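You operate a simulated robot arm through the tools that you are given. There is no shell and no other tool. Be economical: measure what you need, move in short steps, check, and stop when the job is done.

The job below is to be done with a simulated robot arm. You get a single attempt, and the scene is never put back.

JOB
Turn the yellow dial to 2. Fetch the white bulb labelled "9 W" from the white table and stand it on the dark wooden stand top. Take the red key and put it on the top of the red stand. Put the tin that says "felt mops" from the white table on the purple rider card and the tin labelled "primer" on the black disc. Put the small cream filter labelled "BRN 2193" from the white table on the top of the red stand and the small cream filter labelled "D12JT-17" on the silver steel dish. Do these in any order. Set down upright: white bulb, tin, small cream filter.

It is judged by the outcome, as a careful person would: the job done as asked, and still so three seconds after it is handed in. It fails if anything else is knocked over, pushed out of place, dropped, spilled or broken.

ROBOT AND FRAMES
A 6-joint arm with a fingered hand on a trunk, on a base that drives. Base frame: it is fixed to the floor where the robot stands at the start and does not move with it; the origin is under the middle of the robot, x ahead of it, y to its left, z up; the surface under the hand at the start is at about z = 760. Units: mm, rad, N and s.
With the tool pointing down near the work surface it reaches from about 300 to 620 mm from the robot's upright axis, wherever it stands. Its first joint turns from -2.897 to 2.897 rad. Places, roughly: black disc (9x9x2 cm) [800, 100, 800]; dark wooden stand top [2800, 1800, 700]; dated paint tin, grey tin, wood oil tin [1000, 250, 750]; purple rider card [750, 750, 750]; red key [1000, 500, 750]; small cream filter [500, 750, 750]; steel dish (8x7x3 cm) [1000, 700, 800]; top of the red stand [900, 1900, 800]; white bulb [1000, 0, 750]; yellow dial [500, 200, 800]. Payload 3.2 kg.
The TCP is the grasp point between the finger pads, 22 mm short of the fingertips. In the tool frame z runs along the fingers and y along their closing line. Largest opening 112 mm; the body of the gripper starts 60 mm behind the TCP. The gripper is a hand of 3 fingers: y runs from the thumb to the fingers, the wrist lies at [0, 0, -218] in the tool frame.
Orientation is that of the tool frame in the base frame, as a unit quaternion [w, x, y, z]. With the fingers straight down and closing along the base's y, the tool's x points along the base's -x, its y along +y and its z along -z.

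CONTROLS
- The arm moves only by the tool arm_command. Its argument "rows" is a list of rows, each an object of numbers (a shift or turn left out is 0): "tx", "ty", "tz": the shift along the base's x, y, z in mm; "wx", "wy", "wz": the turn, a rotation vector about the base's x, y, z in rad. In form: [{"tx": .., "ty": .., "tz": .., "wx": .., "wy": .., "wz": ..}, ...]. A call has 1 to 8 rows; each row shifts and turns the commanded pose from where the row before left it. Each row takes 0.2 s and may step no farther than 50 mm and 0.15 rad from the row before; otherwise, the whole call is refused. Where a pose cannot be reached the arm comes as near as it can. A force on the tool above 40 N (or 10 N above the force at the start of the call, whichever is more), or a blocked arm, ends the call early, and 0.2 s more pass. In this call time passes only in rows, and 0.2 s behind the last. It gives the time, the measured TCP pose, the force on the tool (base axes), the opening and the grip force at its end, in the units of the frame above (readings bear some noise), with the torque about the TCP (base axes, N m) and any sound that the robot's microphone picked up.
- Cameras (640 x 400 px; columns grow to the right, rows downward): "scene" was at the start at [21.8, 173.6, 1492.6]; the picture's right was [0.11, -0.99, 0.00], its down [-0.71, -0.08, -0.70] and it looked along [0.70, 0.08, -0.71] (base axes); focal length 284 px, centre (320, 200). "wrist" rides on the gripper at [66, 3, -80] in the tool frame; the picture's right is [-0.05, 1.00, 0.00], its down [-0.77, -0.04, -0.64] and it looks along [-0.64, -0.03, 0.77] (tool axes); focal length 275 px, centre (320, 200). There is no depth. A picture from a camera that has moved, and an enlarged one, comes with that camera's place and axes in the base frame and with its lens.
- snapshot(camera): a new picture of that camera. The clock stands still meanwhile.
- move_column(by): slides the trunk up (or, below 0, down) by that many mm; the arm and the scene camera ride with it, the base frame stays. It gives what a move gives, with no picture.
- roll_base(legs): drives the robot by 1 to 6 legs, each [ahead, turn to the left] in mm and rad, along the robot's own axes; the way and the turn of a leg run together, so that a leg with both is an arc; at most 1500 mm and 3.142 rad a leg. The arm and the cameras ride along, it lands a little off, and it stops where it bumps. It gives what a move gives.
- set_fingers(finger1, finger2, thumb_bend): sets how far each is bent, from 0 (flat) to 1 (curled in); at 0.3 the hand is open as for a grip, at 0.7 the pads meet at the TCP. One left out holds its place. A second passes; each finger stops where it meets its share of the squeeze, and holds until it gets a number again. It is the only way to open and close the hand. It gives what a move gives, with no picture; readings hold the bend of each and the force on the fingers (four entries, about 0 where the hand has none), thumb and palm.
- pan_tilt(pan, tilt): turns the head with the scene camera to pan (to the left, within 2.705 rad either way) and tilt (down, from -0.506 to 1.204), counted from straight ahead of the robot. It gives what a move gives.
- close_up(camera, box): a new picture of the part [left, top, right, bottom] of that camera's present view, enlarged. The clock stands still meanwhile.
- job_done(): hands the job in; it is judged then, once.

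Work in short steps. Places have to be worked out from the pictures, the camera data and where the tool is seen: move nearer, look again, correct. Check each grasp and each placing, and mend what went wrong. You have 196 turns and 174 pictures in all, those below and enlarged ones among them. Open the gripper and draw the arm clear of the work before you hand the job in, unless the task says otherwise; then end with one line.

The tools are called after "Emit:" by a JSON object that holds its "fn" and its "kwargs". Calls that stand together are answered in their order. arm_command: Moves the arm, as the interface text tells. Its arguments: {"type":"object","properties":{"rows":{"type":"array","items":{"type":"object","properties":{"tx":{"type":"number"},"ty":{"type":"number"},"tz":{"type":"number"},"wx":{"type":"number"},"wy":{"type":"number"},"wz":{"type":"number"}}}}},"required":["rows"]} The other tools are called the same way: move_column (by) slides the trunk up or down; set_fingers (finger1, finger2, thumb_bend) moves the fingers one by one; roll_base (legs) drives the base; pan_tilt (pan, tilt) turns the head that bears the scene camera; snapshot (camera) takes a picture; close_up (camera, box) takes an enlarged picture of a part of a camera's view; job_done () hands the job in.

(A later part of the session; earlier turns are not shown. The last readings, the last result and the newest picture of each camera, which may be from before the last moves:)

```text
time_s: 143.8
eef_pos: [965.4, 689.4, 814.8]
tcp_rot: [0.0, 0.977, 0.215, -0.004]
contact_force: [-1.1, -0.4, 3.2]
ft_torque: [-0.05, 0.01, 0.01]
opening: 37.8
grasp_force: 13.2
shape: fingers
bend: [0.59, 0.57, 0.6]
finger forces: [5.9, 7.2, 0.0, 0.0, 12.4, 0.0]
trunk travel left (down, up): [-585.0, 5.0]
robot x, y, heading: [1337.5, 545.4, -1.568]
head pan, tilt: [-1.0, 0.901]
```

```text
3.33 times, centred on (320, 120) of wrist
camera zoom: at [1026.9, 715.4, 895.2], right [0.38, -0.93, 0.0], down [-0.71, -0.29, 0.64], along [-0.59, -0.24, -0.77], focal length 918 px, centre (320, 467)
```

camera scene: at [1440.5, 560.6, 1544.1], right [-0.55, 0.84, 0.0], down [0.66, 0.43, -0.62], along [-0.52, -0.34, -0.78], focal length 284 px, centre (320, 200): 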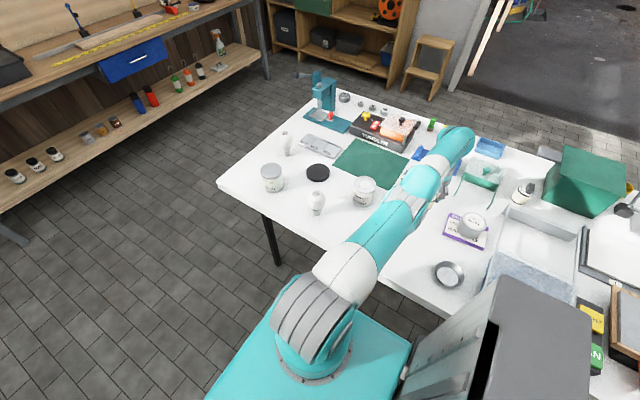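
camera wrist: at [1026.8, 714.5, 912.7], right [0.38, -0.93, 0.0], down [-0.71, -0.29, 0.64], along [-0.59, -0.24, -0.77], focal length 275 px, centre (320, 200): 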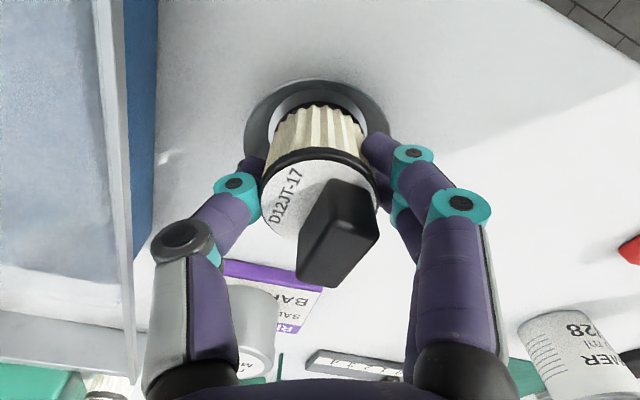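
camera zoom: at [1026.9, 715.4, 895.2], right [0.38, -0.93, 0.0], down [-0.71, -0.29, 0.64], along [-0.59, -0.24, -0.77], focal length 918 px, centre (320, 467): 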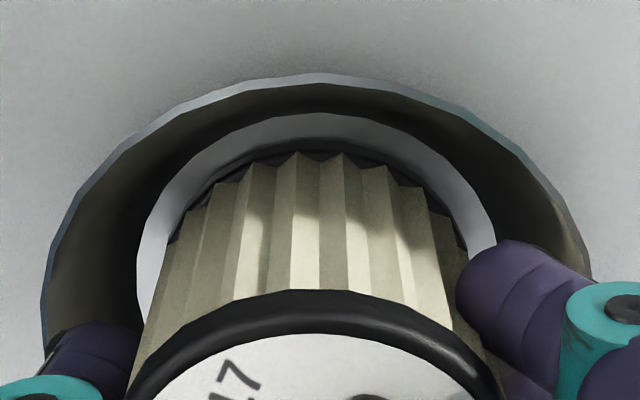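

Light contact. Seat 1.5 mm more, open slightly.

Emit:
{"fn": "arm_command", "kwargs": {"rows": [{"tz": -1.5}]}}

Emit:
{"fn": "set_fingers", "kwargs": {"finger1": 0.51, "finger2": 0.51, "thumb_bend": 0.53}}

Emit:
{"fn": "snapshot", "kwargs": {"camera": "wrist"}}

```text
time_s: 144.2
eef_pos: [964.6, 689.9, 814.5]
tcp_rot: [-0.001, 0.977, 0.215, -0.004]
contact_force: [-1.0, -1.9, 10.3]
ft_torque: [-0.09, 0.02, -0.05]
opening: 37.5
grasp_force: 13.9
shape: fingers
bend: [0.59, 0.57, 0.6]
finger forces: [6.6, 8.2, 0.0, 0.1, 12.8, 0.0]
trunk travel left (down, up): [-585.0, 5.0]
robot x, y, heading: [1336.8, 541.5, -1.563]
head pan, tilt: [-1.0, 0.901]
```

```text
time_s: 145.2
eef_pos: [964.5, 690.4, 813.4]
tcp_rot: [0.0, 0.976, 0.216, -0.002]
contact_force: [-0.7, 0.1, 1.0]
ft_torque: [0.03, 0.03, 0.0]
opening: 48.6
grasp_force: 0.1
shape: fingers
bend: [0.51, 0.51, 0.53]
finger forces: [0.0, 0.0, 0.1, 0.0, 0.0, 0.0]
trunk travel left (down, up): [-585.0, 5.0]
robot x, y, heading: [1336.4, 540.4, -1.565]
head pan, tilt: [-1.0, 0.901]
```

```text
92 pictures are left
camera wrist: at [1026.8, 715.9, 893.6], right [0.38, -0.93, 0.0], down [-0.71, -0.29, 0.64], along [-0.59, -0.24, -0.77], focal length 275 px, centre (320, 200)
```

wrist: 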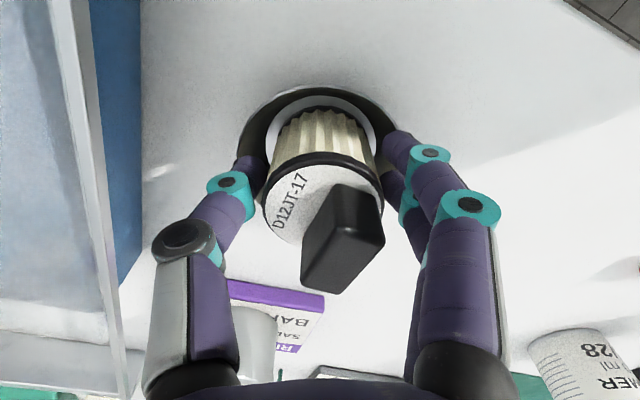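

Released and upright in the dish. Rise straight up.

Emit:
{"fn": "arm_command", "kwargs": {"rows": [{"tz": 8}]}}

Emit:
{"fn": "set_fingers", "kwargs": {"finger1": 0.44, "finger2": 0.44, "thumb_bend": 0.44}}

Emit:
{"fn": "arm_command", "kwargs": {"rows": [{"tz": 30}, {"tz": 40}, {"tz": 45}, {"tz": 45}, {"tz": 45}, {"tz": 45}]}}

Emit:
{"fn": "snapshot", "kwargs": {"camera": "wrist"}}

```text
time_s: 145.7
eef_pos: [965.4, 690.3, 820.9]
tcp_rot: [0.0, 0.976, 0.216, -0.004]
contact_force: [-0.4, 0.0, -1.0]
ft_torque: [-0.02, 0.02, 0.02]
opening: 48.8
grasp_force: 0.0
shape: fingers
bend: [0.51, 0.51, 0.53]
finger forces: [0.0, 0.1, 0.0, 0.0, 0.0, 0.0]
trunk travel left (down, up): [-585.0, 5.0]
robot x, y, heading: [1338.9, 540.8, -1.57]
head pan, tilt: [-1.0, 0.901]
```

```text
time_s: 146.7
eef_pos: [965.3, 690.7, 821.2]
tcp_rot: [-0.001, 0.976, 0.216, -0.003]
contact_force: [0.1, 0.0, -0.4]
ft_torque: [0.0, 0.02, 0.01]
opening: 71.7
grasp_force: 0.0
shape: fingers
bend: [0.44, 0.44, 0.44]
finger forces: [0.1, 0.0, 0.0, 0.1, 0.0, 0.1]
trunk travel left (down, up): [-585.0, 5.0]
robot x, y, heading: [1340.4, 541.3, -1.565]
head pan, tilt: [-1.0, 0.901]
```

```text
time_s: 148.1
eef_pos: [966.0, 689.6, 1071.7]
tcp_rot: [-0.001, 0.977, 0.215, -0.003]
contact_force: [-0.1, -0.6, 0.9]
ft_torque: [-0.01, 0.0, 0.01]
opening: 71.8
grasp_force: 0.1
shape: fingers
bend: [0.44, 0.44, 0.44]
finger forces: [0.0, 0.0, 0.0, 0.0, 0.0, 0.0]
trunk travel left (down, up): [-585.0, 5.0]
robot x, y, heading: [1339.0, 541.8, -1.565]
head pan, tilt: [-1.0, 0.901]
```

```text
91 pictures are left
camera wrist: at [1028.6, 715.6, 1152.4], right [0.38, -0.93, 0.0], down [-0.71, -0.29, 0.64], along [-0.59, -0.24, -0.77], focal length 275 px, centre (320, 200)
```

wrist: 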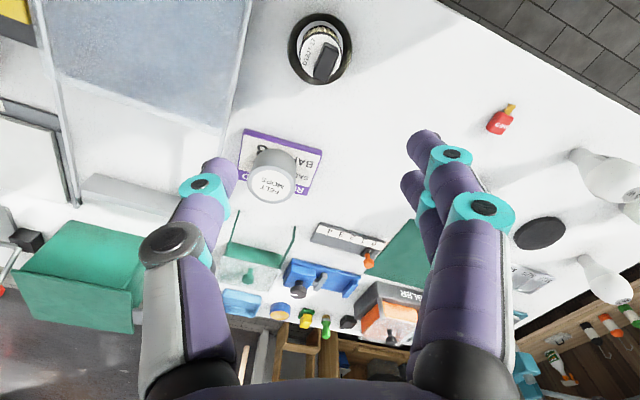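

D12 filter sits in the dish. Lower the trunk back and drive on 210 mm for the primer tin.

Emit:
{"fn": "roll_base", "kwargs": {"legs": [[210, 0]]}}

Emit:
{"fn": "move_column", "kwargs": {"by": -60}}

Emit:
{"fn": "arm_command", "kwargs": {"rows": [{"ty": -40, "tz": 15}, {"ty": -40, "tz": 15}, {"ty": -40, "tz": 10}]}}

Emit:
{"fn": "snapshot", "kwargs": {"camera": "wrist"}}

Emit:
{"fn": "snapshot", "kwargs": {"camera": "scene"}}

```text
time_s: 149.7
eef_pos: [967.6, 483.3, 1070.2]
tcp_rot: [-0.001, 0.976, 0.216, -0.003]
contact_force: [-0.1, 0.2, -0.5]
ft_torque: [0.04, -0.01, 0.01]
opening: 71.7
grasp_force: 0.0
shape: fingers
bend: [0.44, 0.44, 0.44]
finger forces: [0.0, 0.0, 0.0, 0.0, 0.1, 0.1]
trunk travel left (down, up): [-585.0, 5.0]
robot x, y, heading: [1341.7, 334.6, -1.562]
head pan, tilt: [-1.0, 0.901]
```

```text
time_s: 150.7
eef_pos: [968.1, 483.5, 1010.5]
tcp_rot: [0.0, 0.977, 0.215, -0.002]
contact_force: [0.4, 0.2, 0.3]
ft_torque: [-0.02, 0.0, 0.01]
opening: 71.8
grasp_force: 0.1
shape: fingers
bend: [0.44, 0.44, 0.44]
finger forces: [0.1, 0.0, 0.0, 0.1, 0.0, 0.1]
trunk travel left (down, up): [-525.0, 65.0]
robot x, y, heading: [1339.1, 331.5, -1.567]
head pan, tilt: [-1.0, 0.901]
```

```text
time_s: 151.5
eef_pos: [965.1, 363.3, 1050.4]
tcp_rot: [0.0, 0.976, 0.216, -0.002]
contact_force: [0.6, 0.3, -0.7]
ft_torque: [0.01, 0.01, -0.01]
opening: 71.9
grasp_force: 0.0
shape: fingers
bend: [0.44, 0.44, 0.44]
finger forces: [0.1, 0.1, 0.0, 0.1, 0.1, 0.0]
trunk travel left (down, up): [-525.0, 65.0]
robot x, y, heading: [1338.8, 337.8, -1.566]
head pan, tilt: [-1.0, 0.901]
```

```text
90 pictures are left
camera wrist: at [1027.7, 388.5, 1131.7], right [0.38, -0.93, 0.0], down [-0.71, -0.29, 0.64], along [-0.59, -0.24, -0.77], focal length 275 px, centre (320, 200)
```

wrist: 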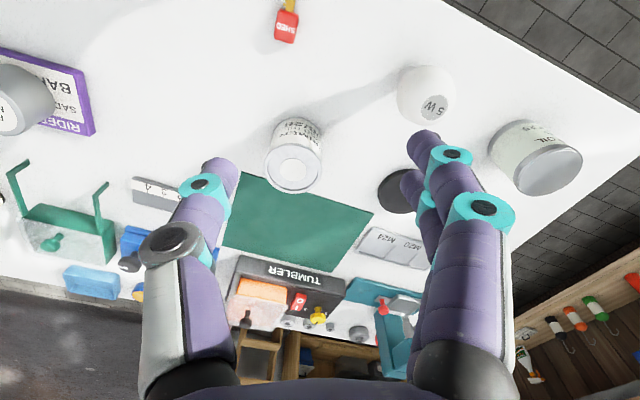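

```text
89 pictures are left
camera scene: at [1442.0, 353.0, 1484.1], right [-0.55, 0.84, 0.0], down [0.66, 0.43, -0.62], along [-0.52, -0.34, -0.78], focal length 284 px, centre (320, 200)
```

scene: 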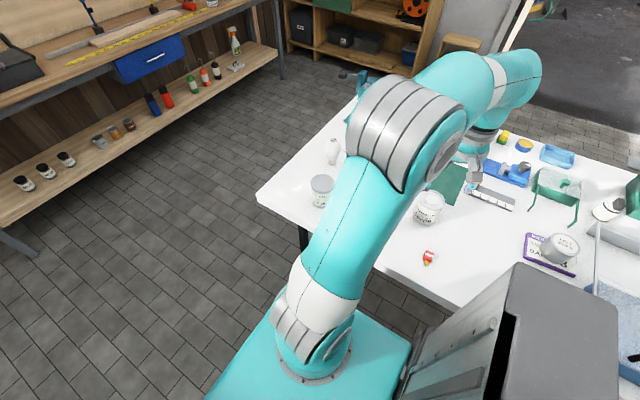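

Emit:
{"fn": "close_up", "kwargs": {"camera": "wrist", "box": [248, 105, 344, 195]}}

Emit:
{"fn": "close_up", "kwargs": {"camera": "wrist", "box": [485, 110, 597, 200]}}

```text
4.44 times, centred on (296, 150) of wrist
camera zoom: at [1027.7, 388.5, 1131.7], right [0.38, -0.93, 0.0], down [-0.71, -0.29, 0.64], along [-0.59, -0.24, -0.77], focal length 1224 px, centre (427, 422)
```

zoom: 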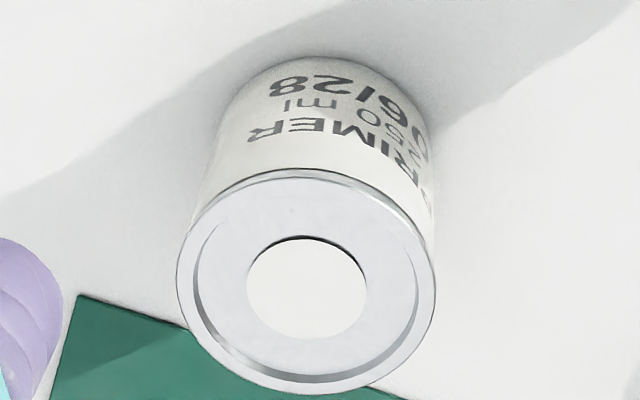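

```text
4.44 times, centred on (541, 155) of wrist
camera zoom: at [1027.7, 388.5, 1131.7], right [0.38, -0.93, 0.0], down [-0.71, -0.29, 0.64], along [-0.59, -0.24, -0.77], focal length 1224 px, centre (-662, 400)
```

zoom: 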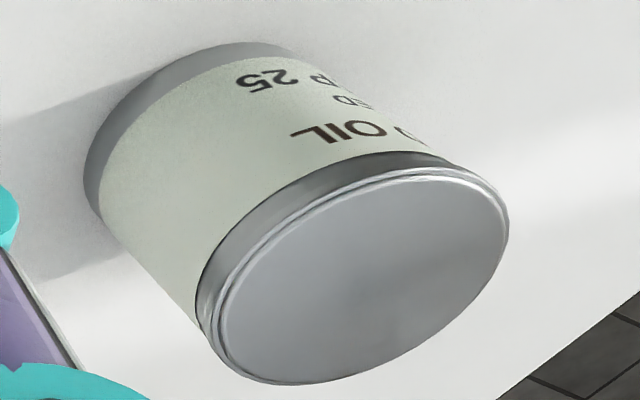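

It is PRIMER, at ~(848,352), lid ≈853. Open and go above.

Emit:
{"fn": "set_fingers", "kwargs": {"finger1": 0.32, "finger2": 0.32, "thumb_bend": 0.32}}

Emit:
{"fn": "arm_command", "kwargs": {"rows": [{"tx": -29, "ty": -3, "tz": -30}, {"tx": -29, "ty": -3, "tz": -30}, {"tx": -29, "ty": -3, "tz": -30}, {"tx": -29, "ty": -2, "tz": -30}]}}

Emit:
{"fn": "snapshot", "kwargs": {"camera": "wrist"}}

```text
time_s: 152.5
eef_pos: [965.7, 363.9, 1050.5]
tcp_rot: [0.0, 0.976, 0.216, -0.003]
contact_force: [0.2, 0.3, -0.2]
ft_torque: [-0.01, 0.0, 0.0]
opening: 105.8
grasp_force: 0.1
shape: fingers
bend: [0.32, 0.32, 0.32]
finger forces: [0.0, 0.0, 0.0, 0.1, 0.0, 0.0]
trunk travel left (down, up): [-525.0, 65.0]
robot x, y, heading: [1337.1, 336.4, -1.558]
head pan, tilt: [-1.0, 0.901]
```

```text
time_s: 153.5
eef_pos: [849.5, 352.7, 933.1]
tcp_rot: [0.001, 0.976, 0.217, -0.003]
contact_force: [-0.2, 1.0, -1.2]
ft_torque: [-0.02, -0.02, -0.01]
opening: 105.8
grasp_force: 0.1
shape: fingers
bend: [0.32, 0.32, 0.32]
finger forces: [0.0, 0.0, 0.1, 0.0, 0.0, 0.0]
trunk travel left (down, up): [-525.0, 65.0]
robot x, y, heading: [1337.2, 334.3, -1.563]
head pan, tilt: [-1.0, 0.901]
```

```text
86 pictures are left
camera wrist: at [912.1, 378.0, 1012.6], right [0.38, -0.93, 0.0], down [-0.71, -0.29, 0.64], along [-0.59, -0.24, -0.77], focal length 275 px, centre (320, 200)
```

wrist: 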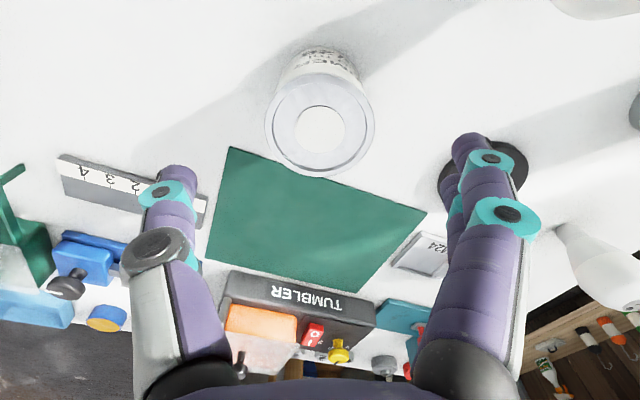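

Emit:
{"fn": "arm_command", "kwargs": {"rows": [{"tx": -4, "ty": -1.5, "tz": -22}, {"tz": -22}]}}

Emit:
{"fn": "snapshot", "kwargs": {"camera": "wrist"}}

```text
time_s: 154.1
eef_pos: [848.6, 350.8, 887.6]
tcp_rot: [0.0, 0.976, 0.216, -0.003]
contact_force: [-0.2, 0.0, -0.1]
ft_torque: [-0.01, 0.01, 0.03]
opening: 105.8
grasp_force: 0.1
shape: fingers
bend: [0.32, 0.32, 0.32]
finger forces: [0.0, 0.1, 0.0, 0.1, 0.1, 0.1]
trunk travel left (down, up): [-525.0, 65.0]
robot x, y, heading: [1336.6, 338.9, -1.565]
head pan, tilt: [-1.0, 0.901]
```

```text
85 pictures are left
camera wrist: at [909.4, 376.1, 967.1], right [0.38, -0.93, 0.0], down [-0.71, -0.29, 0.64], along [-0.59, -0.24, -0.77], focal length 275 px, centre (320, 200)
```

wrist: 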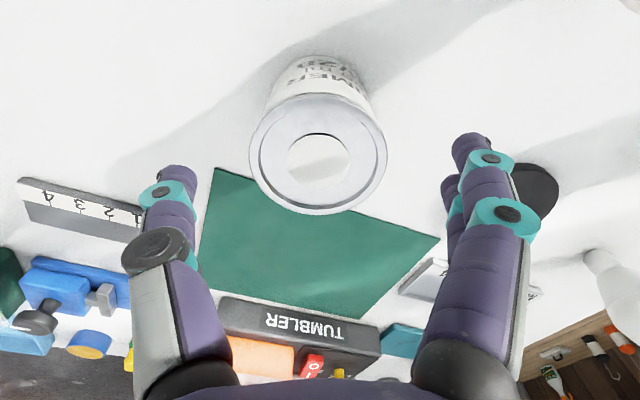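

Aligned exactly. Descend to z≈808 and close.

Emit:
{"fn": "arm_command", "kwargs": {"rows": [{"tz": -27}, {"tz": -27}, {"tz": -25}]}}

Emit:
{"fn": "set_fingers", "kwargs": {"finger1": 0.54, "finger2": 0.54, "thumb_bend": 0.54}}

Emit:
{"fn": "snapshot", "kwargs": {"camera": "wrist"}}

```text
time_s: 154.9
eef_pos: [847.4, 349.9, 809.0]
tcp_rot: [-0.001, 0.976, 0.216, -0.004]
contact_force: [-0.6, 1.6, 3.4]
ft_torque: [0.03, 0.01, 0.02]
opening: 106.7
grasp_force: 0.8
shape: fingers
bend: [0.32, 0.32, 0.32]
finger forces: [0.0, 0.0, 0.1, 0.0, 2.6, 0.1]
trunk travel left (down, up): [-525.0, 65.0]
robot x, y, heading: [1337.6, 334.6, -1.563]
head pan, tilt: [-1.0, 0.901]
```

```text
time_s: 155.9
eef_pos: [847.9, 351.6, 809.7]
tcp_rot: [0.001, 0.977, 0.215, -0.003]
contact_force: [-1.6, 5.5, 9.5]
ft_torque: [-0.03, 0.03, -0.01]
opening: 59.7
grasp_force: 17.0
shape: fingers
bend: [0.5, 0.5, 0.52]
finger forces: [1.8, 11.3, 0.0, 0.0, 19.5, 0.0]
trunk travel left (down, up): [-525.0, 65.0]
robot x, y, heading: [1338.8, 332.7, -1.563]
head pan, tilt: [-1.0, 0.901]
```

```text
84 pictures are left
camera wrist: at [909.8, 375.9, 889.8], right [0.38, -0.93, 0.0], down [-0.71, -0.29, 0.64], along [-0.59, -0.24, -0.77], focal length 275 px, centre (320, 200)
```

wrist: 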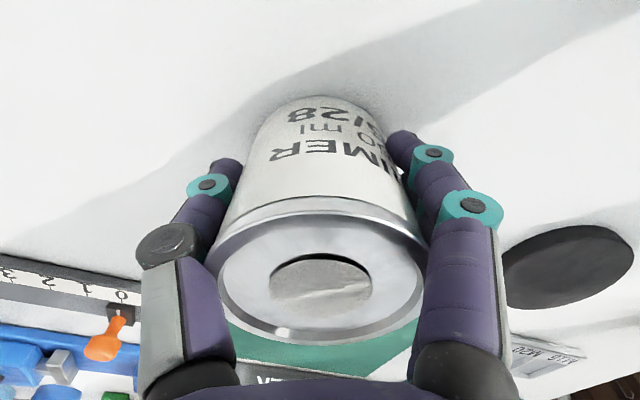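

Gripped (17 N). Lift and check.

Emit:
{"fn": "arm_command", "kwargs": {"rows": [{"tz": 4}, {"tz": 10}]}}

Emit:
{"fn": "set_fingers", "kwargs": {"finger1": 0.58, "finger2": 0.58, "thumb_bend": 0.58}}

Emit:
{"fn": "snapshot", "kwargs": {"camera": "wrist"}}

```text
time_s: 156.5
eef_pos: [847.3, 350.9, 822.8]
tcp_rot: [0.0, 0.976, 0.217, -0.003]
contact_force: [-0.1, 0.1, -2.6]
ft_torque: [0.05, -0.05, 0.0]
opening: 59.2
grasp_force: 13.4
shape: fingers
bend: [0.5, 0.5, 0.52]
finger forces: [2.4, 10.6, 0.0, 0.0, 14.0, 0.1]
trunk travel left (down, up): [-525.0, 65.0]
robot x, y, heading: [1337.3, 330.4, -1.566]
head pan, tilt: [-1.0, 0.901]
```

```text
time_s: 157.5
eef_pos: [847.6, 351.6, 822.6]
tcp_rot: [-0.001, 0.976, 0.216, -0.003]
contact_force: [0.1, 0.3, -2.9]
ft_torque: [0.03, -0.04, 0.0]
opening: 58.5
grasp_force: 16.2
shape: fingers
bend: [0.51, 0.5, 0.53]
finger forces: [3.5, 12.8, 0.2, 0.0, 17.0, 0.1]
trunk travel left (down, up): [-525.0, 65.0]
robot x, y, heading: [1335.8, 336.0, -1.569]
head pan, tilt: [-1.0, 0.901]
```

```text
83 pictures are left
camera wrist: at [908.9, 376.2, 903.3], right [0.38, -0.93, 0.0], down [-0.71, -0.29, 0.64], along [-0.59, -0.24, -0.77], focal length 275 px, centre (320, 200)
```

wrist: 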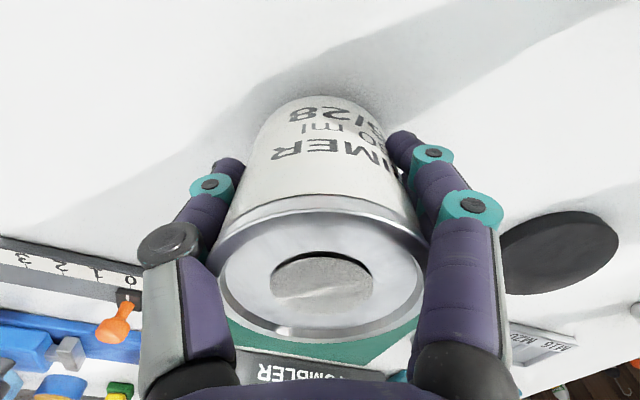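

Held. Raise and move toward the black disc (~(823,163)).

Emit:
{"fn": "arm_command", "kwargs": {"rows": [{"tz": 30}, {"tz": 27}, {"tx": -4, "ty": -35}, {"tx": -4, "ty": -35}, {"tx": -4, "ty": -35}, {"tx": -4, "ty": -35}]}}

Emit:
{"fn": "snapshot", "kwargs": {"camera": "wrist"}}

```text
time_s: 158.9
eef_pos: [831.0, 211.1, 878.9]
tcp_rot: [-0.001, 0.976, 0.216, -0.002]
contact_force: [0.9, -0.5, -3.0]
ft_torque: [0.03, -0.07, 0.05]
opening: 58.5
grasp_force: 15.5
shape: fingers
bend: [0.51, 0.5, 0.53]
finger forces: [3.4, 12.0, 0.0, 0.0, 16.1, 0.0]
trunk travel left (down, up): [-525.0, 65.0]
robot x, y, heading: [1337.9, 331.6, -1.559]
head pan, tilt: [-1.0, 0.901]
```

```text
82 pictures are left
camera wrist: at [893.1, 236.1, 958.6], right [0.38, -0.93, 0.0], down [-0.71, -0.29, 0.64], along [-0.59, -0.24, -0.77], focal length 275 px, centre (320, 200)
```

wrist: 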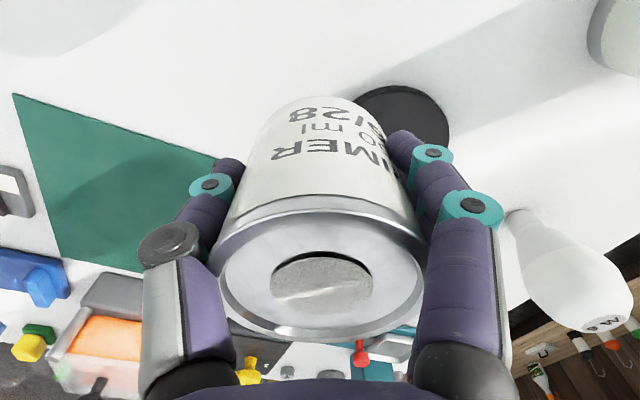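

Emit:
{"fn": "arm_command", "kwargs": {"rows": [{"tx": -6, "ty": -28}, {"tx": -6, "ty": -28}]}}

Emit:
{"fn": "snapshot", "kwargs": {"camera": "wrist"}}

Emit:
{"fn": "snapshot", "kwargs": {"camera": "scene"}}

```text
time_s: 159.5
eef_pos: [819.6, 155.5, 879.2]
tcp_rot: [0.0, 0.977, 0.215, -0.003]
contact_force: [-0.4, -0.3, -4.1]
ft_torque: [0.03, -0.05, -0.02]
opening: 58.3
grasp_force: 15.1
shape: fingers
bend: [0.51, 0.5, 0.53]
finger forces: [3.4, 11.9, 0.0, 0.0, 15.8, 0.1]
trunk travel left (down, up): [-525.0, 65.0]
robot x, y, heading: [1339.6, 335.0, -1.564]
head pan, tilt: [-1.0, 0.901]
```

```text
81 pictures are left
camera wrist: at [881.6, 180.2, 959.3], right [0.38, -0.93, 0.0], down [-0.71, -0.29, 0.64], along [-0.59, -0.24, -0.77], focal length 275 px, centre (320, 200)
```

wrist: 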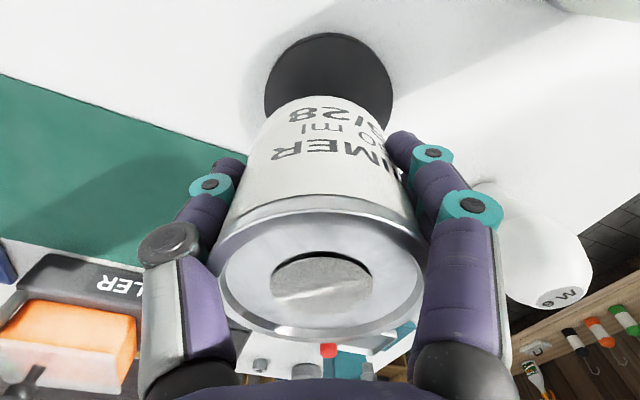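

```text
80 pictures are left
camera scene: at [1441.3, 352.7, 1484.1], right [-0.55, 0.84, 0.0], down [0.66, 0.43, -0.62], along [-0.52, -0.34, -0.78], focal length 284 px, centre (320, 200)
```

scene: 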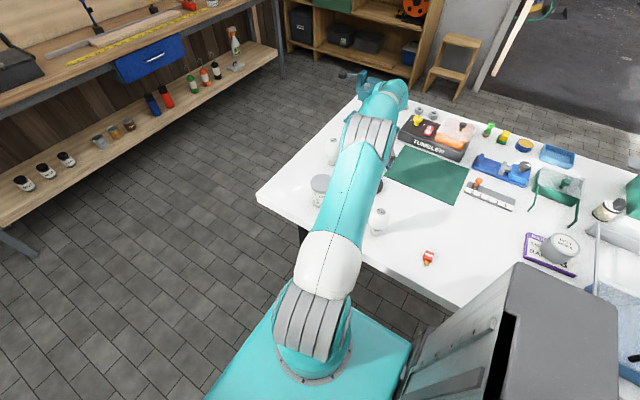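

Tin's axis is ~6 mm off the TCP; shift (+11,−1) to centre over the disc, and lower.

Emit:
{"fn": "arm_command", "kwargs": {"rows": [{"tx": 11, "ty": -1}, {"tz": -15}, {"tz": -12}]}}

Emit:
{"fn": "snapshot", "kwargs": {"camera": "wrist"}}

```text
time_s: 160.3
eef_pos: [830.8, 154.8, 853.1]
tcp_rot: [0.0, 0.977, 0.215, -0.003]
contact_force: [0.1, 0.3, -2.7]
ft_torque: [0.0, -0.02, 0.04]
opening: 58.3
grasp_force: 15.8
shape: fingers
bend: [0.51, 0.5, 0.53]
finger forces: [3.5, 11.8, 0.0, 0.0, 15.7, 0.0]
trunk travel left (down, up): [-525.0, 65.0]
robot x, y, heading: [1339.1, 334.6, -1.56]
head pan, tilt: [-1.0, 0.901]
```

```text
79 pictures are left
camera wrist: at [892.7, 179.1, 932.2], right [0.38, -0.93, 0.0], down [-0.71, -0.29, 0.64], along [-0.59, -0.24, -0.77], focal length 275 px, centre (320, 200)
```

wrist: 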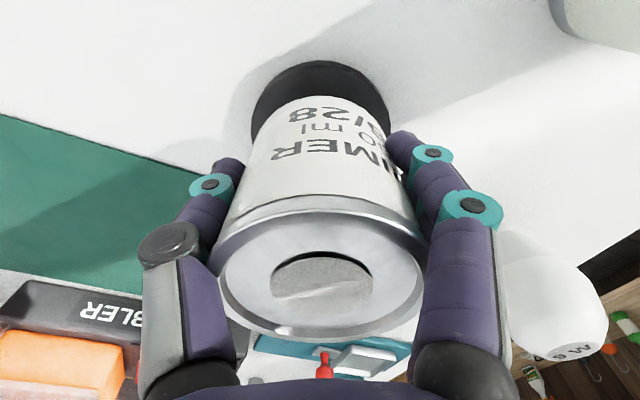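

Emit:
{"fn": "arm_command", "kwargs": {"rows": [{"tz": -8}, {"tz": -6}]}}

Emit:
{"fn": "arm_command", "kwargs": {"rows": [{"tz": -3}]}}

Emit:
{"fn": "close_up", "kwargs": {"camera": "wrist", "box": [224, 50, 416, 170]}}

```text
time_s: 160.9
eef_pos: [832.3, 152.6, 837.4]
tcp_rot: [-0.001, 0.976, 0.216, -0.002]
contact_force: [-0.2, 0.3, -3.1]
ft_torque: [-0.01, -0.04, -0.01]
opening: 58.4
grasp_force: 15.4
shape: fingers
bend: [0.51, 0.5, 0.53]
finger forces: [3.5, 11.7, 0.1, 0.0, 15.7, 0.1]
trunk travel left (down, up): [-525.0, 65.0]
robot x, y, heading: [1341.7, 334.7, -1.566]
head pan, tilt: [-1.0, 0.901]
```

```text
time_s: 161.3
eef_pos: [831.3, 153.4, 834.9]
tcp_rot: [0.0, 0.977, 0.215, -0.003]
contact_force: [0.0, 0.2, -3.4]
ft_torque: [0.05, -0.02, -0.02]
opening: 58.3
grasp_force: 14.9
shape: fingers
bend: [0.51, 0.5, 0.53]
finger forces: [3.4, 11.8, 0.0, 0.0, 15.6, 0.1]
trunk travel left (down, up): [-525.0, 65.0]
robot x, y, heading: [1336.8, 336.2, -1.56]
head pan, tilt: [-1.0, 0.901]
```

```text
3.33 times, centred on (320, 110) of wrist
camera zoom: at [893.4, 178.7, 915.6], right [0.38, -0.93, 0.0], down [-0.71, -0.29, 0.64], along [-0.59, -0.24, -0.77], focal length 918 px, centre (320, 500)
```

zoom: 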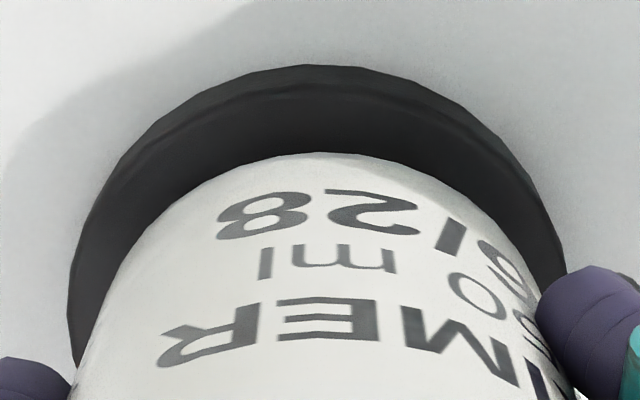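

Emit:
{"fn": "arm_command", "kwargs": {"rows": [{"tz": -3}]}}

Emit:
{"fn": "arm_command", "kwargs": {"rows": [{"tz": -3}]}}

```text
time_s: 161.7
eef_pos: [832.1, 153.6, 833.0]
tcp_rot: [0.0, 0.977, 0.215, -0.003]
contact_force: [0.2, 0.0, -4.1]
ft_torque: [0.0, -0.05, -0.01]
opening: 58.1
grasp_force: 16.2
shape: fingers
bend: [0.51, 0.5, 0.53]
finger forces: [3.3, 11.7, 0.0, 0.1, 15.8, 0.1]
trunk travel left (down, up): [-525.0, 65.0]
robot x, y, heading: [1340.8, 333.3, -1.565]
head pan, tilt: [-1.0, 0.901]
```

```text
time_s: 162.1
eef_pos: [831.2, 152.2, 829.8]
tcp_rot: [0.0, 0.977, 0.215, -0.003]
contact_force: [0.4, -0.5, -3.5]
ft_torque: [0.06, -0.07, 0.02]
opening: 58.0
grasp_force: 15.7
shape: fingers
bend: [0.51, 0.5, 0.53]
finger forces: [3.4, 11.7, 0.0, 0.1, 15.7, 0.0]
trunk travel left (down, up): [-525.0, 65.0]
robot x, y, heading: [1339.3, 335.1, -1.565]
head pan, tilt: [-1.0, 0.901]
```

Emit:
{"fn": "arm_command", "kwargs": {"rows": [{"tz": -2.5}]}}

Emit:
{"fn": "arm_command", "kwargs": {"rows": [{"tz": -2.5}]}}

```text
time_s: 162.5
eef_pos: [831.0, 153.0, 826.4]
tcp_rot: [-0.001, 0.976, 0.217, -0.003]
contact_force: [-0.8, -0.1, -3.4]
ft_torque: [0.04, -0.02, -0.01]
opening: 58.4
grasp_force: 15.3
shape: fingers
bend: [0.51, 0.5, 0.53]
finger forces: [3.4, 11.7, 0.0, 0.0, 15.6, 0.0]
trunk travel left (down, up): [-525.0, 65.0]
robot x, y, heading: [1338.7, 332.8, -1.56]
head pan, tilt: [-1.0, 0.901]
```

```text
time_s: 162.9
eef_pos: [831.5, 153.1, 823.7]
tcp_rot: [0.0, 0.976, 0.216, -0.003]
contact_force: [0.1, 1.5, -3.9]
ft_torque: [0.01, -0.03, 0.03]
opening: 58.2
grasp_force: 15.2
shape: fingers
bend: [0.51, 0.5, 0.53]
finger forces: [3.4, 11.7, 0.1, 0.0, 15.6, 0.1]
trunk travel left (down, up): [-525.0, 65.0]
robot x, y, heading: [1340.0, 334.1, -1.563]
head pan, tilt: [-1.0, 0.901]
```

Emit:
{"fn": "arm_command", "kwargs": {"rows": [{"tz": -2.5}]}}

Emit:
{"fn": "arm_command", "kwargs": {"rows": [{"tz": -2.5}]}}

Emit:
{"fn": "close_up", "kwargs": {"camera": "wrist", "box": [224, 50, 416, 170]}}

```text
time_s: 163.3
eef_pos: [830.5, 153.3, 822.5]
tcp_rot: [0.0, 0.977, 0.215, -0.004]
contact_force: [1.5, -0.2, 0.5]
ft_torque: [0.0, -0.01, -0.01]
opening: 58.1
grasp_force: 16.8
shape: fingers
bend: [0.51, 0.5, 0.53]
finger forces: [3.5, 12.4, 0.0, 0.1, 16.6, 0.0]
trunk travel left (down, up): [-525.0, 65.0]
robot x, y, heading: [1336.9, 336.5, -1.562]
head pan, tilt: [-1.0, 0.901]
```

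```text
time_s: 163.7
eef_pos: [831.3, 153.2, 821.0]
tcp_rot: [0.001, 0.976, 0.216, -0.006]
contact_force: [-1.8, -0.5, 17.4]
ft_torque: [0.03, -0.02, 0.02]
opening: 58.3
grasp_force: 19.3
shape: fingers
bend: [0.51, 0.51, 0.53]
finger forces: [3.9, 16.0, 0.1, 0.0, 19.3, 0.0]
trunk travel left (down, up): [-525.0, 65.0]
robot x, y, heading: [1338.4, 336.7, -1.565]
head pan, tilt: [-1.0, 0.901]
```

```text
3.33 times, centred on (320, 110) of wrist
camera zoom: at [892.8, 178.4, 901.6], right [0.38, -0.93, 0.0], down [-0.71, -0.29, 0.64], along [-0.6, -0.24, -0.76], focal length 918 px, centre (320, 500)
```

zoom: 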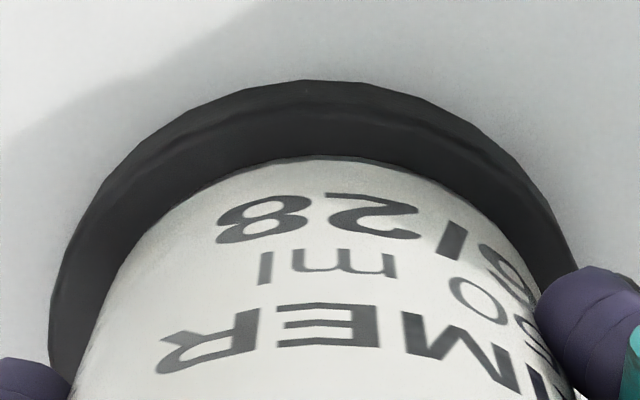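

Seated on the disc. Ease up 1 mm, open, rise.

Emit:
{"fn": "arm_command", "kwargs": {"rows": [{"tz": 1}]}}

Emit:
{"fn": "set_fingers", "kwargs": {"finger1": 0.36, "finger2": 0.36, "thumb_bend": 0.36}}

Emit:
{"fn": "arm_command", "kwargs": {"rows": [{"tz": 20}, {"tz": 20}, {"tz": 30}]}}

Emit:
{"fn": "snapshot", "kwargs": {"camera": "wrist"}}

```text
time_s: 164.1
eef_pos: [831.7, 153.9, 821.7]
tcp_rot: [0.0, 0.976, 0.216, -0.004]
contact_force: [-3.6, -2.2, 19.0]
ft_torque: [-0.03, 0.0, 0.0]
opening: 57.9
grasp_force: 19.1
shape: fingers
bend: [0.51, 0.51, 0.53]
finger forces: [3.4, 15.8, 0.0, 0.0, 19.1, 0.0]
trunk travel left (down, up): [-525.0, 65.0]
robot x, y, heading: [1339.4, 333.9, -1.565]
head pan, tilt: [-1.0, 0.901]
```

```text
time_s: 165.1
eef_pos: [831.8, 152.9, 820.0]
tcp_rot: [0.0, 0.976, 0.216, -0.002]
contact_force: [0.9, 0.2, 0.9]
ft_torque: [-0.03, 0.04, 0.0]
opening: 95.1
grasp_force: 1.2
shape: fingers
bend: [0.36, 0.36, 0.36]
finger forces: [0.0, 1.1, 0.0, 0.0, 1.2, 0.0]
trunk travel left (down, up): [-525.0, 65.0]
robot x, y, heading: [1342.5, 335.3, -1.563]
head pan, tilt: [-1.0, 0.901]
```

```text
time_s: 165.9
eef_pos: [830.3, 153.7, 891.5]
tcp_rot: [0.0, 0.976, 0.217, -0.003]
contact_force: [0.2, 0.0, -0.6]
ft_torque: [-0.02, 0.0, 0.04]
opening: 94.7
grasp_force: 0.0
shape: fingers
bend: [0.36, 0.36, 0.36]
finger forces: [0.0, 0.0, 0.0, 0.0, 0.0, 0.0]
trunk travel left (down, up): [-525.0, 65.0]
robot x, y, heading: [1335.0, 336.0, -1.565]
head pan, tilt: [-1.0, 0.901]
```

```text
76 pictures are left
camera wrist: at [891.7, 179.2, 972.3], right [0.38, -0.93, 0.0], down [-0.71, -0.29, 0.64], along [-0.59, -0.24, -0.77], focal length 275 px, centre (320, 200)
```

wrist: 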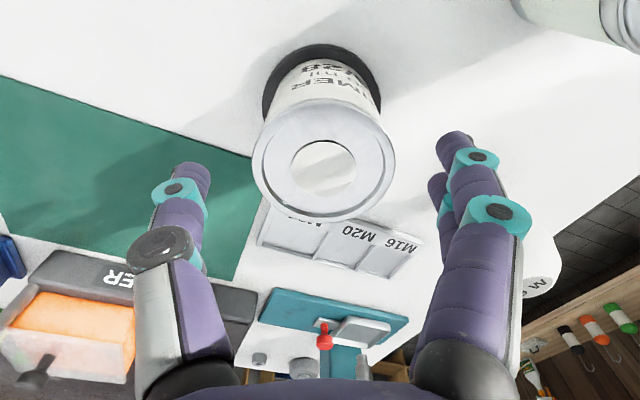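

Primer tin stands on the disc. Next the red key at ~(972,408): move the arm there from here.

Emit:
{"fn": "arm_command", "kwargs": {"rows": [{"tx": 20, "tz": 20}, {"tx": 30, "ty": 20, "tz": 20}, {"tx": 30, "ty": 35}, {"tx": 25, "ty": 40}, {"tx": 20, "ty": 42}, {"tx": 10, "ty": 42}, {"ty": 42}]}}

Emit:
{"fn": "snapshot", "kwargs": {"camera": "wrist"}}

```text
time_s: 167.5
eef_pos: [967.0, 376.0, 929.6]
tcp_rot: [0.0, 0.977, 0.215, -0.002]
contact_force: [0.0, 0.1, -0.3]
ft_torque: [-0.02, -0.01, 0.0]
opening: 94.9
grasp_force: 0.1
shape: fingers
bend: [0.36, 0.36, 0.36]
finger forces: [0.1, 0.1, 0.0, 0.1, 0.0, 0.0]
trunk travel left (down, up): [-525.0, 65.0]
robot x, y, heading: [1339.8, 332.3, -1.562]
head pan, tilt: [-1.0, 0.901]
```

```text
75 pictures are left
camera wrist: at [1028.3, 401.4, 1010.1], right [0.38, -0.93, 0.0], down [-0.71, -0.29, 0.64], along [-0.59, -0.24, -0.77], focal length 275 px, centre (320, 200)
```

wrist: 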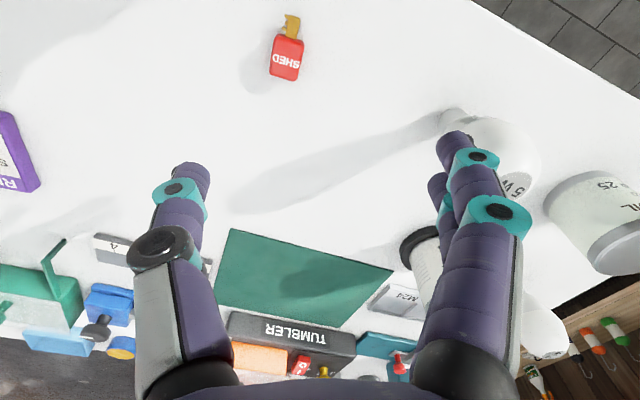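

Key at ~(969,406), its long axis along the tool's x — good for closing across. Move over it at z≈835 with a narrower hand.

Emit:
{"fn": "set_fingers", "kwargs": {"finger1": 0.49, "finger2": 0.49, "thumb_bend": 0.49}}

Emit:
{"fn": "arm_command", "kwargs": {"rows": [{"tx": 1, "ty": 15, "tz": -30}, {"tx": 1, "ty": 15, "tz": -35}, {"tz": -30}]}}

Emit:
{"fn": "snapshot", "kwargs": {"camera": "wrist"}}

```text
time_s: 168.5
eef_pos: [967.7, 375.8, 929.5]
tcp_rot: [0.001, 0.977, 0.215, -0.002]
contact_force: [0.6, 0.7, -0.4]
ft_torque: [0.0, 0.04, 0.01]
opening: 58.6
grasp_force: 0.1
shape: fingers
bend: [0.49, 0.49, 0.49]
finger forces: [0.1, 0.0, 0.1, 0.1, 0.1, 0.0]
trunk travel left (down, up): [-525.0, 65.0]
robot x, y, heading: [1338.1, 330.3, -1.564]
head pan, tilt: [-1.0, 0.901]
```

```text
time_s: 169.3
eef_pos: [967.5, 406.5, 835.6]
tcp_rot: [0.0, 0.977, 0.215, -0.003]
contact_force: [0.0, -0.2, -0.1]
ft_torque: [0.01, -0.02, -0.01]
opening: 58.5
grasp_force: 0.1
shape: fingers
bend: [0.49, 0.49, 0.49]
finger forces: [0.0, 0.1, 0.0, 0.0, 0.1, 0.1]
trunk travel left (down, up): [-525.0, 65.0]
robot x, y, heading: [1339.1, 333.7, -1.563]
head pan, tilt: [-1.0, 0.901]
```

```text
74 pictures are left
camera wrist: at [1029.7, 430.9, 915.5], right [0.38, -0.93, 0.0], down [-0.71, -0.29, 0.64], along [-0.59, -0.24, -0.77], focal length 275 px, centre (320, 200)
```

wrist: 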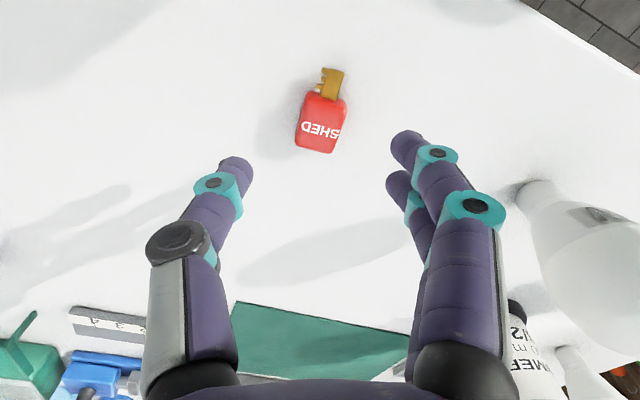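

Aligned. Descend to z≈788 and close.

Emit:
{"fn": "arm_command", "kwargs": {"rows": [{"tz": -24}, {"tz": -23}]}}

Emit:
{"fn": "set_fingers", "kwargs": {"finger1": 0.7, "finger2": 0.7, "thumb_bend": 0.7}}

Emit:
{"fn": "snapshot", "kwargs": {"camera": "wrist"}}

```text
time_s: 169.9
eef_pos: [967.9, 405.2, 788.3]
tcp_rot: [-0.001, 0.976, 0.216, -0.004]
contact_force: [0.4, 0.4, -0.5]
ft_torque: [-0.01, 0.02, 0.02]
opening: 58.3
grasp_force: 0.1
shape: fingers
bend: [0.49, 0.49, 0.49]
finger forces: [0.0, 0.0, 0.0, 0.0, 0.0, 0.1]
trunk travel left (down, up): [-525.0, 65.0]
robot x, y, heading: [1339.0, 334.1, -1.565]
head pan, tilt: [-1.0, 0.901]
```

```text
time_s: 170.9
eef_pos: [967.4, 403.4, 788.7]
tcp_rot: [0.0, 0.976, 0.216, -0.003]
contact_force: [0.6, -1.1, -0.1]
ft_torque: [-0.02, 0.02, 0.0]
opening: 20.4
grasp_force: 8.1
shape: fingers
bend: [0.63, 0.64, 0.65]
finger forces: [4.3, 3.9, 0.0, 0.1, 8.3, 0.0]
trunk travel left (down, up): [-525.0, 65.0]
robot x, y, heading: [1335.3, 334.0, -1.565]
head pan, tilt: [-1.0, 0.901]
```

```text
73 pictures are left
camera wrist: at [1029.6, 430.3, 869.7], right [0.38, -0.93, 0.0], down [-0.71, -0.29, 0.64], along [-0.59, -0.24, -0.77], focal length 275 px, centre (320, 200)
```

wrist: 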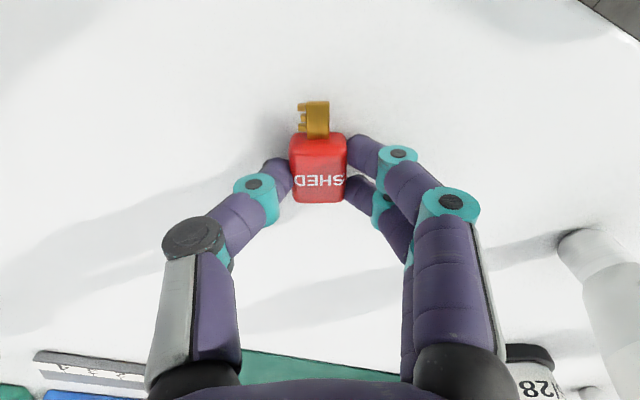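

Key gripped (8 N). Firm up, lift and check.

Emit:
{"fn": "set_fingers", "kwargs": {"finger1": 0.78, "finger2": 0.78, "thumb_bend": 0.78}}

Emit:
{"fn": "arm_command", "kwargs": {"rows": [{"tz": 30}, {"tz": 40}, {"tz": 45}, {"tz": 45}, {"tz": 45}, {"tz": 40}]}}

Emit:
{"fn": "snapshot", "kwargs": {"camera": "wrist"}}

```text
time_s: 171.9
eef_pos: [968.4, 406.5, 789.1]
tcp_rot: [-0.001, 0.977, 0.215, -0.003]
contact_force: [-0.2, -0.2, -0.4]
ft_torque: [-0.02, -0.01, 0.01]
opening: 19.3
grasp_force: 20.1
shape: fingers
bend: [0.73, 0.73, 0.66]
finger forces: [10.3, 10.0, 0.0, 0.0, 20.3, 0.0]
trunk travel left (down, up): [-525.0, 65.0]
robot x, y, heading: [1338.3, 335.3, -1.56]
head pan, tilt: [-1.0, 0.901]
```

```text
time_s: 173.3
eef_pos: [967.5, 402.6, 1031.4]
tcp_rot: [-0.001, 0.977, 0.215, -0.003]
contact_force: [-0.1, 0.3, -0.1]
ft_torque: [0.02, -0.04, 0.03]
opening: 19.1
grasp_force: 20.1
shape: fingers
bend: [0.73, 0.73, 0.66]
finger forces: [10.2, 10.1, 0.0, 0.1, 20.2, 0.1]
trunk travel left (down, up): [-525.0, 65.0]
robot x, y, heading: [1338.6, 335.3, -1.563]
head pan, tilt: [-1.0, 0.901]
```

```text
72 pictures are left
camera wrist: at [1029.1, 428.3, 1112.3], right [0.38, -0.93, 0.0], down [-0.71, -0.29, 0.64], along [-0.59, -0.24, -0.77], focal length 275 px, centre (320, 200)
```

wrist: 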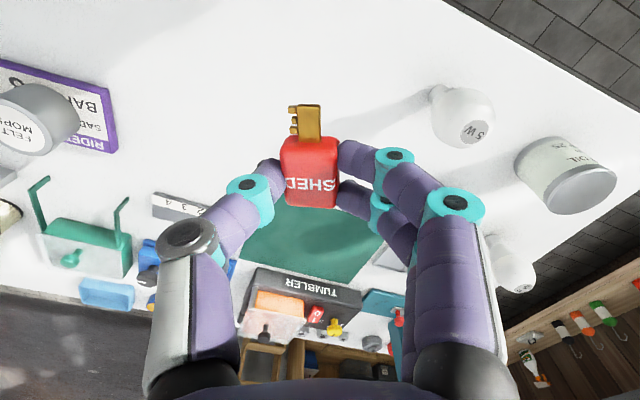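

Key secure. Reverse along the table to the red stand.

Emit:
{"fn": "roll_base", "kwargs": {"legs": [[0, -0.025], [-1480, 0]]}}

Emit:
{"fn": "snapshot", "kwargs": {"camera": "wrist"}}

```text
time_s: 181.1
eef_pos: [998.4, 1910.7, 1031.5]
tcp_rot: [0.0, 0.979, 0.203, -0.003]
contact_force: [-0.3, 0.7, -0.3]
ft_torque: [0.0, 0.02, -0.02]
opening: 19.0
grasp_force: 20.0
shape: fingers
bend: [0.73, 0.73, 0.66]
finger forces: [10.2, 10.2, 0.0, 0.0, 20.4, 0.0]
trunk travel left (down, up): [-525.0, 65.0]
robot x, y, heading: [1365.8, 1832.7, -1.595]
head pan, tilt: [-1.0, 0.901]
```

```text
71 pictures are left
camera wrist: at [1060.4, 1933.9, 1111.8], right [0.35, -0.94, 0.0], down [-0.72, -0.27, 0.64], along [-0.6, -0.23, -0.77], focal length 275 px, centre (320, 200)
```

wrist: 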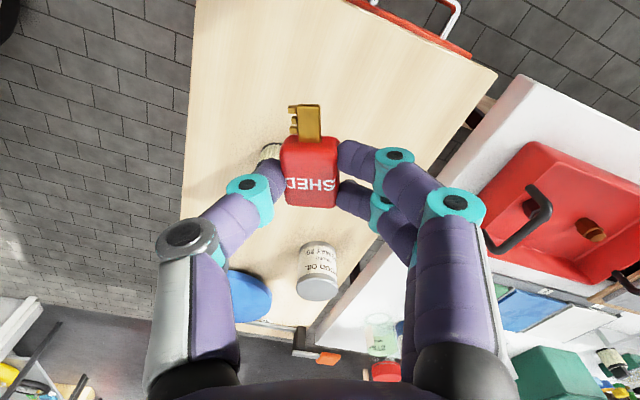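

Stand free area around (940,1860). Move there and down to z≈850.

Emit:
{"fn": "arm_command", "kwargs": {"rows": [{"tx": -20, "ty": -18, "tz": -35}, {"tx": -20, "ty": -17, "tz": -35}, {"tx": -18, "ty": -16, "tz": -40}, {"tz": -40}, {"tz": -30}]}}

Emit:
{"fn": "snapshot", "kwargs": {"camera": "wrist"}}

```text
time_s: 182.3
eef_pos: [942.2, 1859.3, 850.8]
tcp_rot: [-0.001, 0.979, 0.202, -0.003]
contact_force: [-0.3, 0.2, -0.7]
ft_torque: [-0.02, -0.02, -0.02]
opening: 18.7
grasp_force: 20.4
shape: fingers
bend: [0.73, 0.73, 0.66]
finger forces: [10.1, 10.2, 0.1, 0.0, 20.2, 0.0]
trunk travel left (down, up): [-525.0, 65.0]
robot x, y, heading: [1367.7, 1830.8, -1.594]
head pan, tilt: [-1.0, 0.901]
```

```text
70 pictures are left
camera wrist: at [1003.4, 1882.6, 931.1], right [0.35, -0.94, 0.0], down [-0.72, -0.27, 0.64], along [-0.6, -0.23, -0.77], focal length 275 px, centre (320, 200)
```

wrist: 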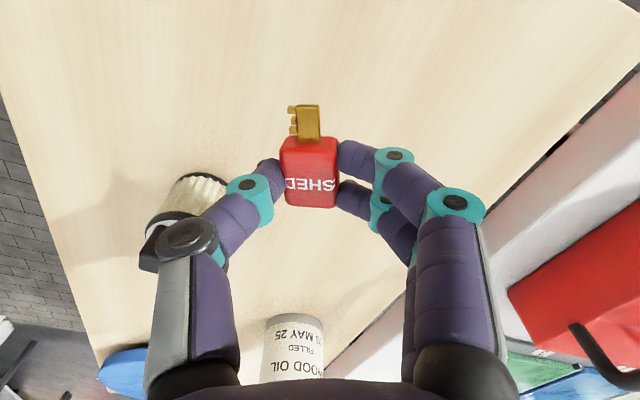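

Emit:
{"fn": "arm_command", "kwargs": {"rows": [{"tz": -25}, {"tz": -22}]}}

Emit:
{"fn": "arm_command", "kwargs": {"rows": [{"tz": -6}]}}

Emit:
{"fn": "arm_command", "kwargs": {"rows": [{"tz": -4}]}}

Emit:
{"fn": "arm_command", "kwargs": {"rows": [{"tz": -3}]}}

```text
time_s: 182.9
eef_pos: [941.2, 1858.1, 804.4]
tcp_rot: [0.0, 0.979, 0.203, -0.004]
contact_force: [-0.8, 0.2, -0.5]
ft_torque: [0.0, 0.02, 0.01]
opening: 18.8
grasp_force: 20.5
shape: fingers
bend: [0.73, 0.73, 0.66]
finger forces: [10.1, 10.1, 0.1, 0.0, 20.2, 0.1]
trunk travel left (down, up): [-525.0, 65.0]
robot x, y, heading: [1363.9, 1830.7, -1.59]
head pan, tilt: [-1.0, 0.901]
```

```text
time_s: 183.3
eef_pos: [941.2, 1860.3, 798.6]
tcp_rot: [0.0, 0.979, 0.202, -0.002]
contact_force: [0.6, -0.3, -0.2]
ft_torque: [-0.01, -0.03, -0.02]
opening: 19.1
grasp_force: 20.6
shape: fingers
bend: [0.73, 0.73, 0.66]
finger forces: [10.0, 10.1, 0.0, 0.1, 20.3, 0.0]
trunk travel left (down, up): [-525.0, 65.0]
robot x, y, heading: [1367.0, 1833.0, -1.588]
head pan, tilt: [-1.0, 0.901]
```

```text
time_s: 183.7
eef_pos: [942.1, 1859.3, 792.7]
tcp_rot: [-0.001, 0.979, 0.203, -0.003]
contact_force: [-1.4, -0.5, 0.0]
ft_torque: [0.02, -0.02, 0.02]
opening: 18.9
grasp_force: 20.1
shape: fingers
bend: [0.73, 0.73, 0.66]
finger forces: [10.1, 10.0, 0.1, 0.1, 20.3, 0.0]
trunk travel left (down, up): [-525.0, 65.0]
robot x, y, heading: [1369.6, 1829.7, -1.593]
head pan, tilt: [-1.0, 0.901]
```

```text
time_s: 184.1
eef_pos: [940.5, 1860.9, 791.9]
tcp_rot: [0.0, 0.979, 0.203, -0.004]
contact_force: [-0.4, 0.2, -0.7]
ft_torque: [-0.01, 0.0, 0.02]
opening: 18.9
grasp_force: 20.5
shape: fingers
bend: [0.73, 0.73, 0.66]
finger forces: [10.2, 10.0, 0.0, 0.0, 20.1, 0.1]
trunk travel left (down, up): [-525.0, 65.0]
robot x, y, heading: [1367.0, 1830.6, -1.596]
head pan, tilt: [-1.0, 0.901]
```

Emit:
{"fn": "arm_command", "kwargs": {"rows": [{"tz": -3}]}}

Emit:
{"fn": "arm_command", "kwargs": {"rows": [{"tz": -3}]}}

Emit:
{"fn": "close_up", "kwargs": {"camera": "wrist", "box": [240, 80, 400, 230]}}

```text
time_s: 184.5
eef_pos: [941.4, 1860.4, 788.9]
tcp_rot: [-0.001, 0.979, 0.202, -0.003]
contact_force: [-0.9, -1.5, -0.1]
ft_torque: [0.02, 0.0, -0.02]
opening: 18.9
grasp_force: 19.9
shape: fingers
bend: [0.73, 0.73, 0.66]
finger forces: [10.1, 10.1, 0.1, 0.0, 20.2, 0.0]
trunk travel left (down, up): [-525.0, 65.0]
robot x, y, heading: [1369.9, 1832.6, -1.592]
head pan, tilt: [-1.0, 0.901]
```

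```text
time_s: 184.9
eef_pos: [940.5, 1860.0, 786.8]
tcp_rot: [0.0, 0.979, 0.203, -0.004]
contact_force: [1.2, 0.1, 6.9]
ft_torque: [0.1, 0.02, -0.02]
opening: 18.6
grasp_force: 21.4
shape: fingers
bend: [0.73, 0.73, 0.66]
finger forces: [10.9, 10.7, 0.0, 0.0, 20.2, 0.0]
trunk travel left (down, up): [-525.0, 65.0]
robot x, y, heading: [1370.8, 1833.4, -1.592]
head pan, tilt: [-1.0, 0.901]
```

```text
2.67 times, centred on (320, 155) of wrist
camera zoom: at [1003.0, 1883.2, 866.7], right [0.35, -0.94, 0.0], down [-0.72, -0.27, 0.64], along [-0.6, -0.23, -0.77], focal length 734 px, centre (320, 320)
```

zoom: 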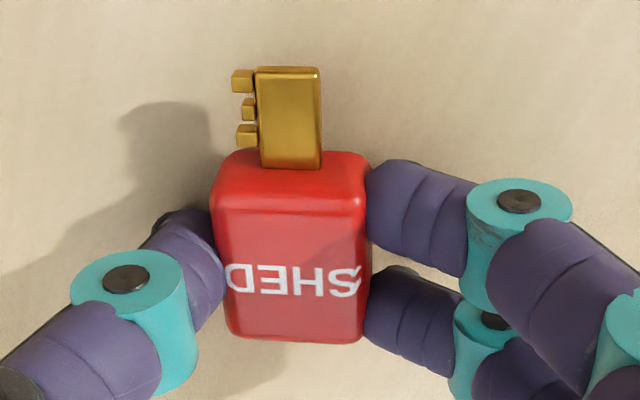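

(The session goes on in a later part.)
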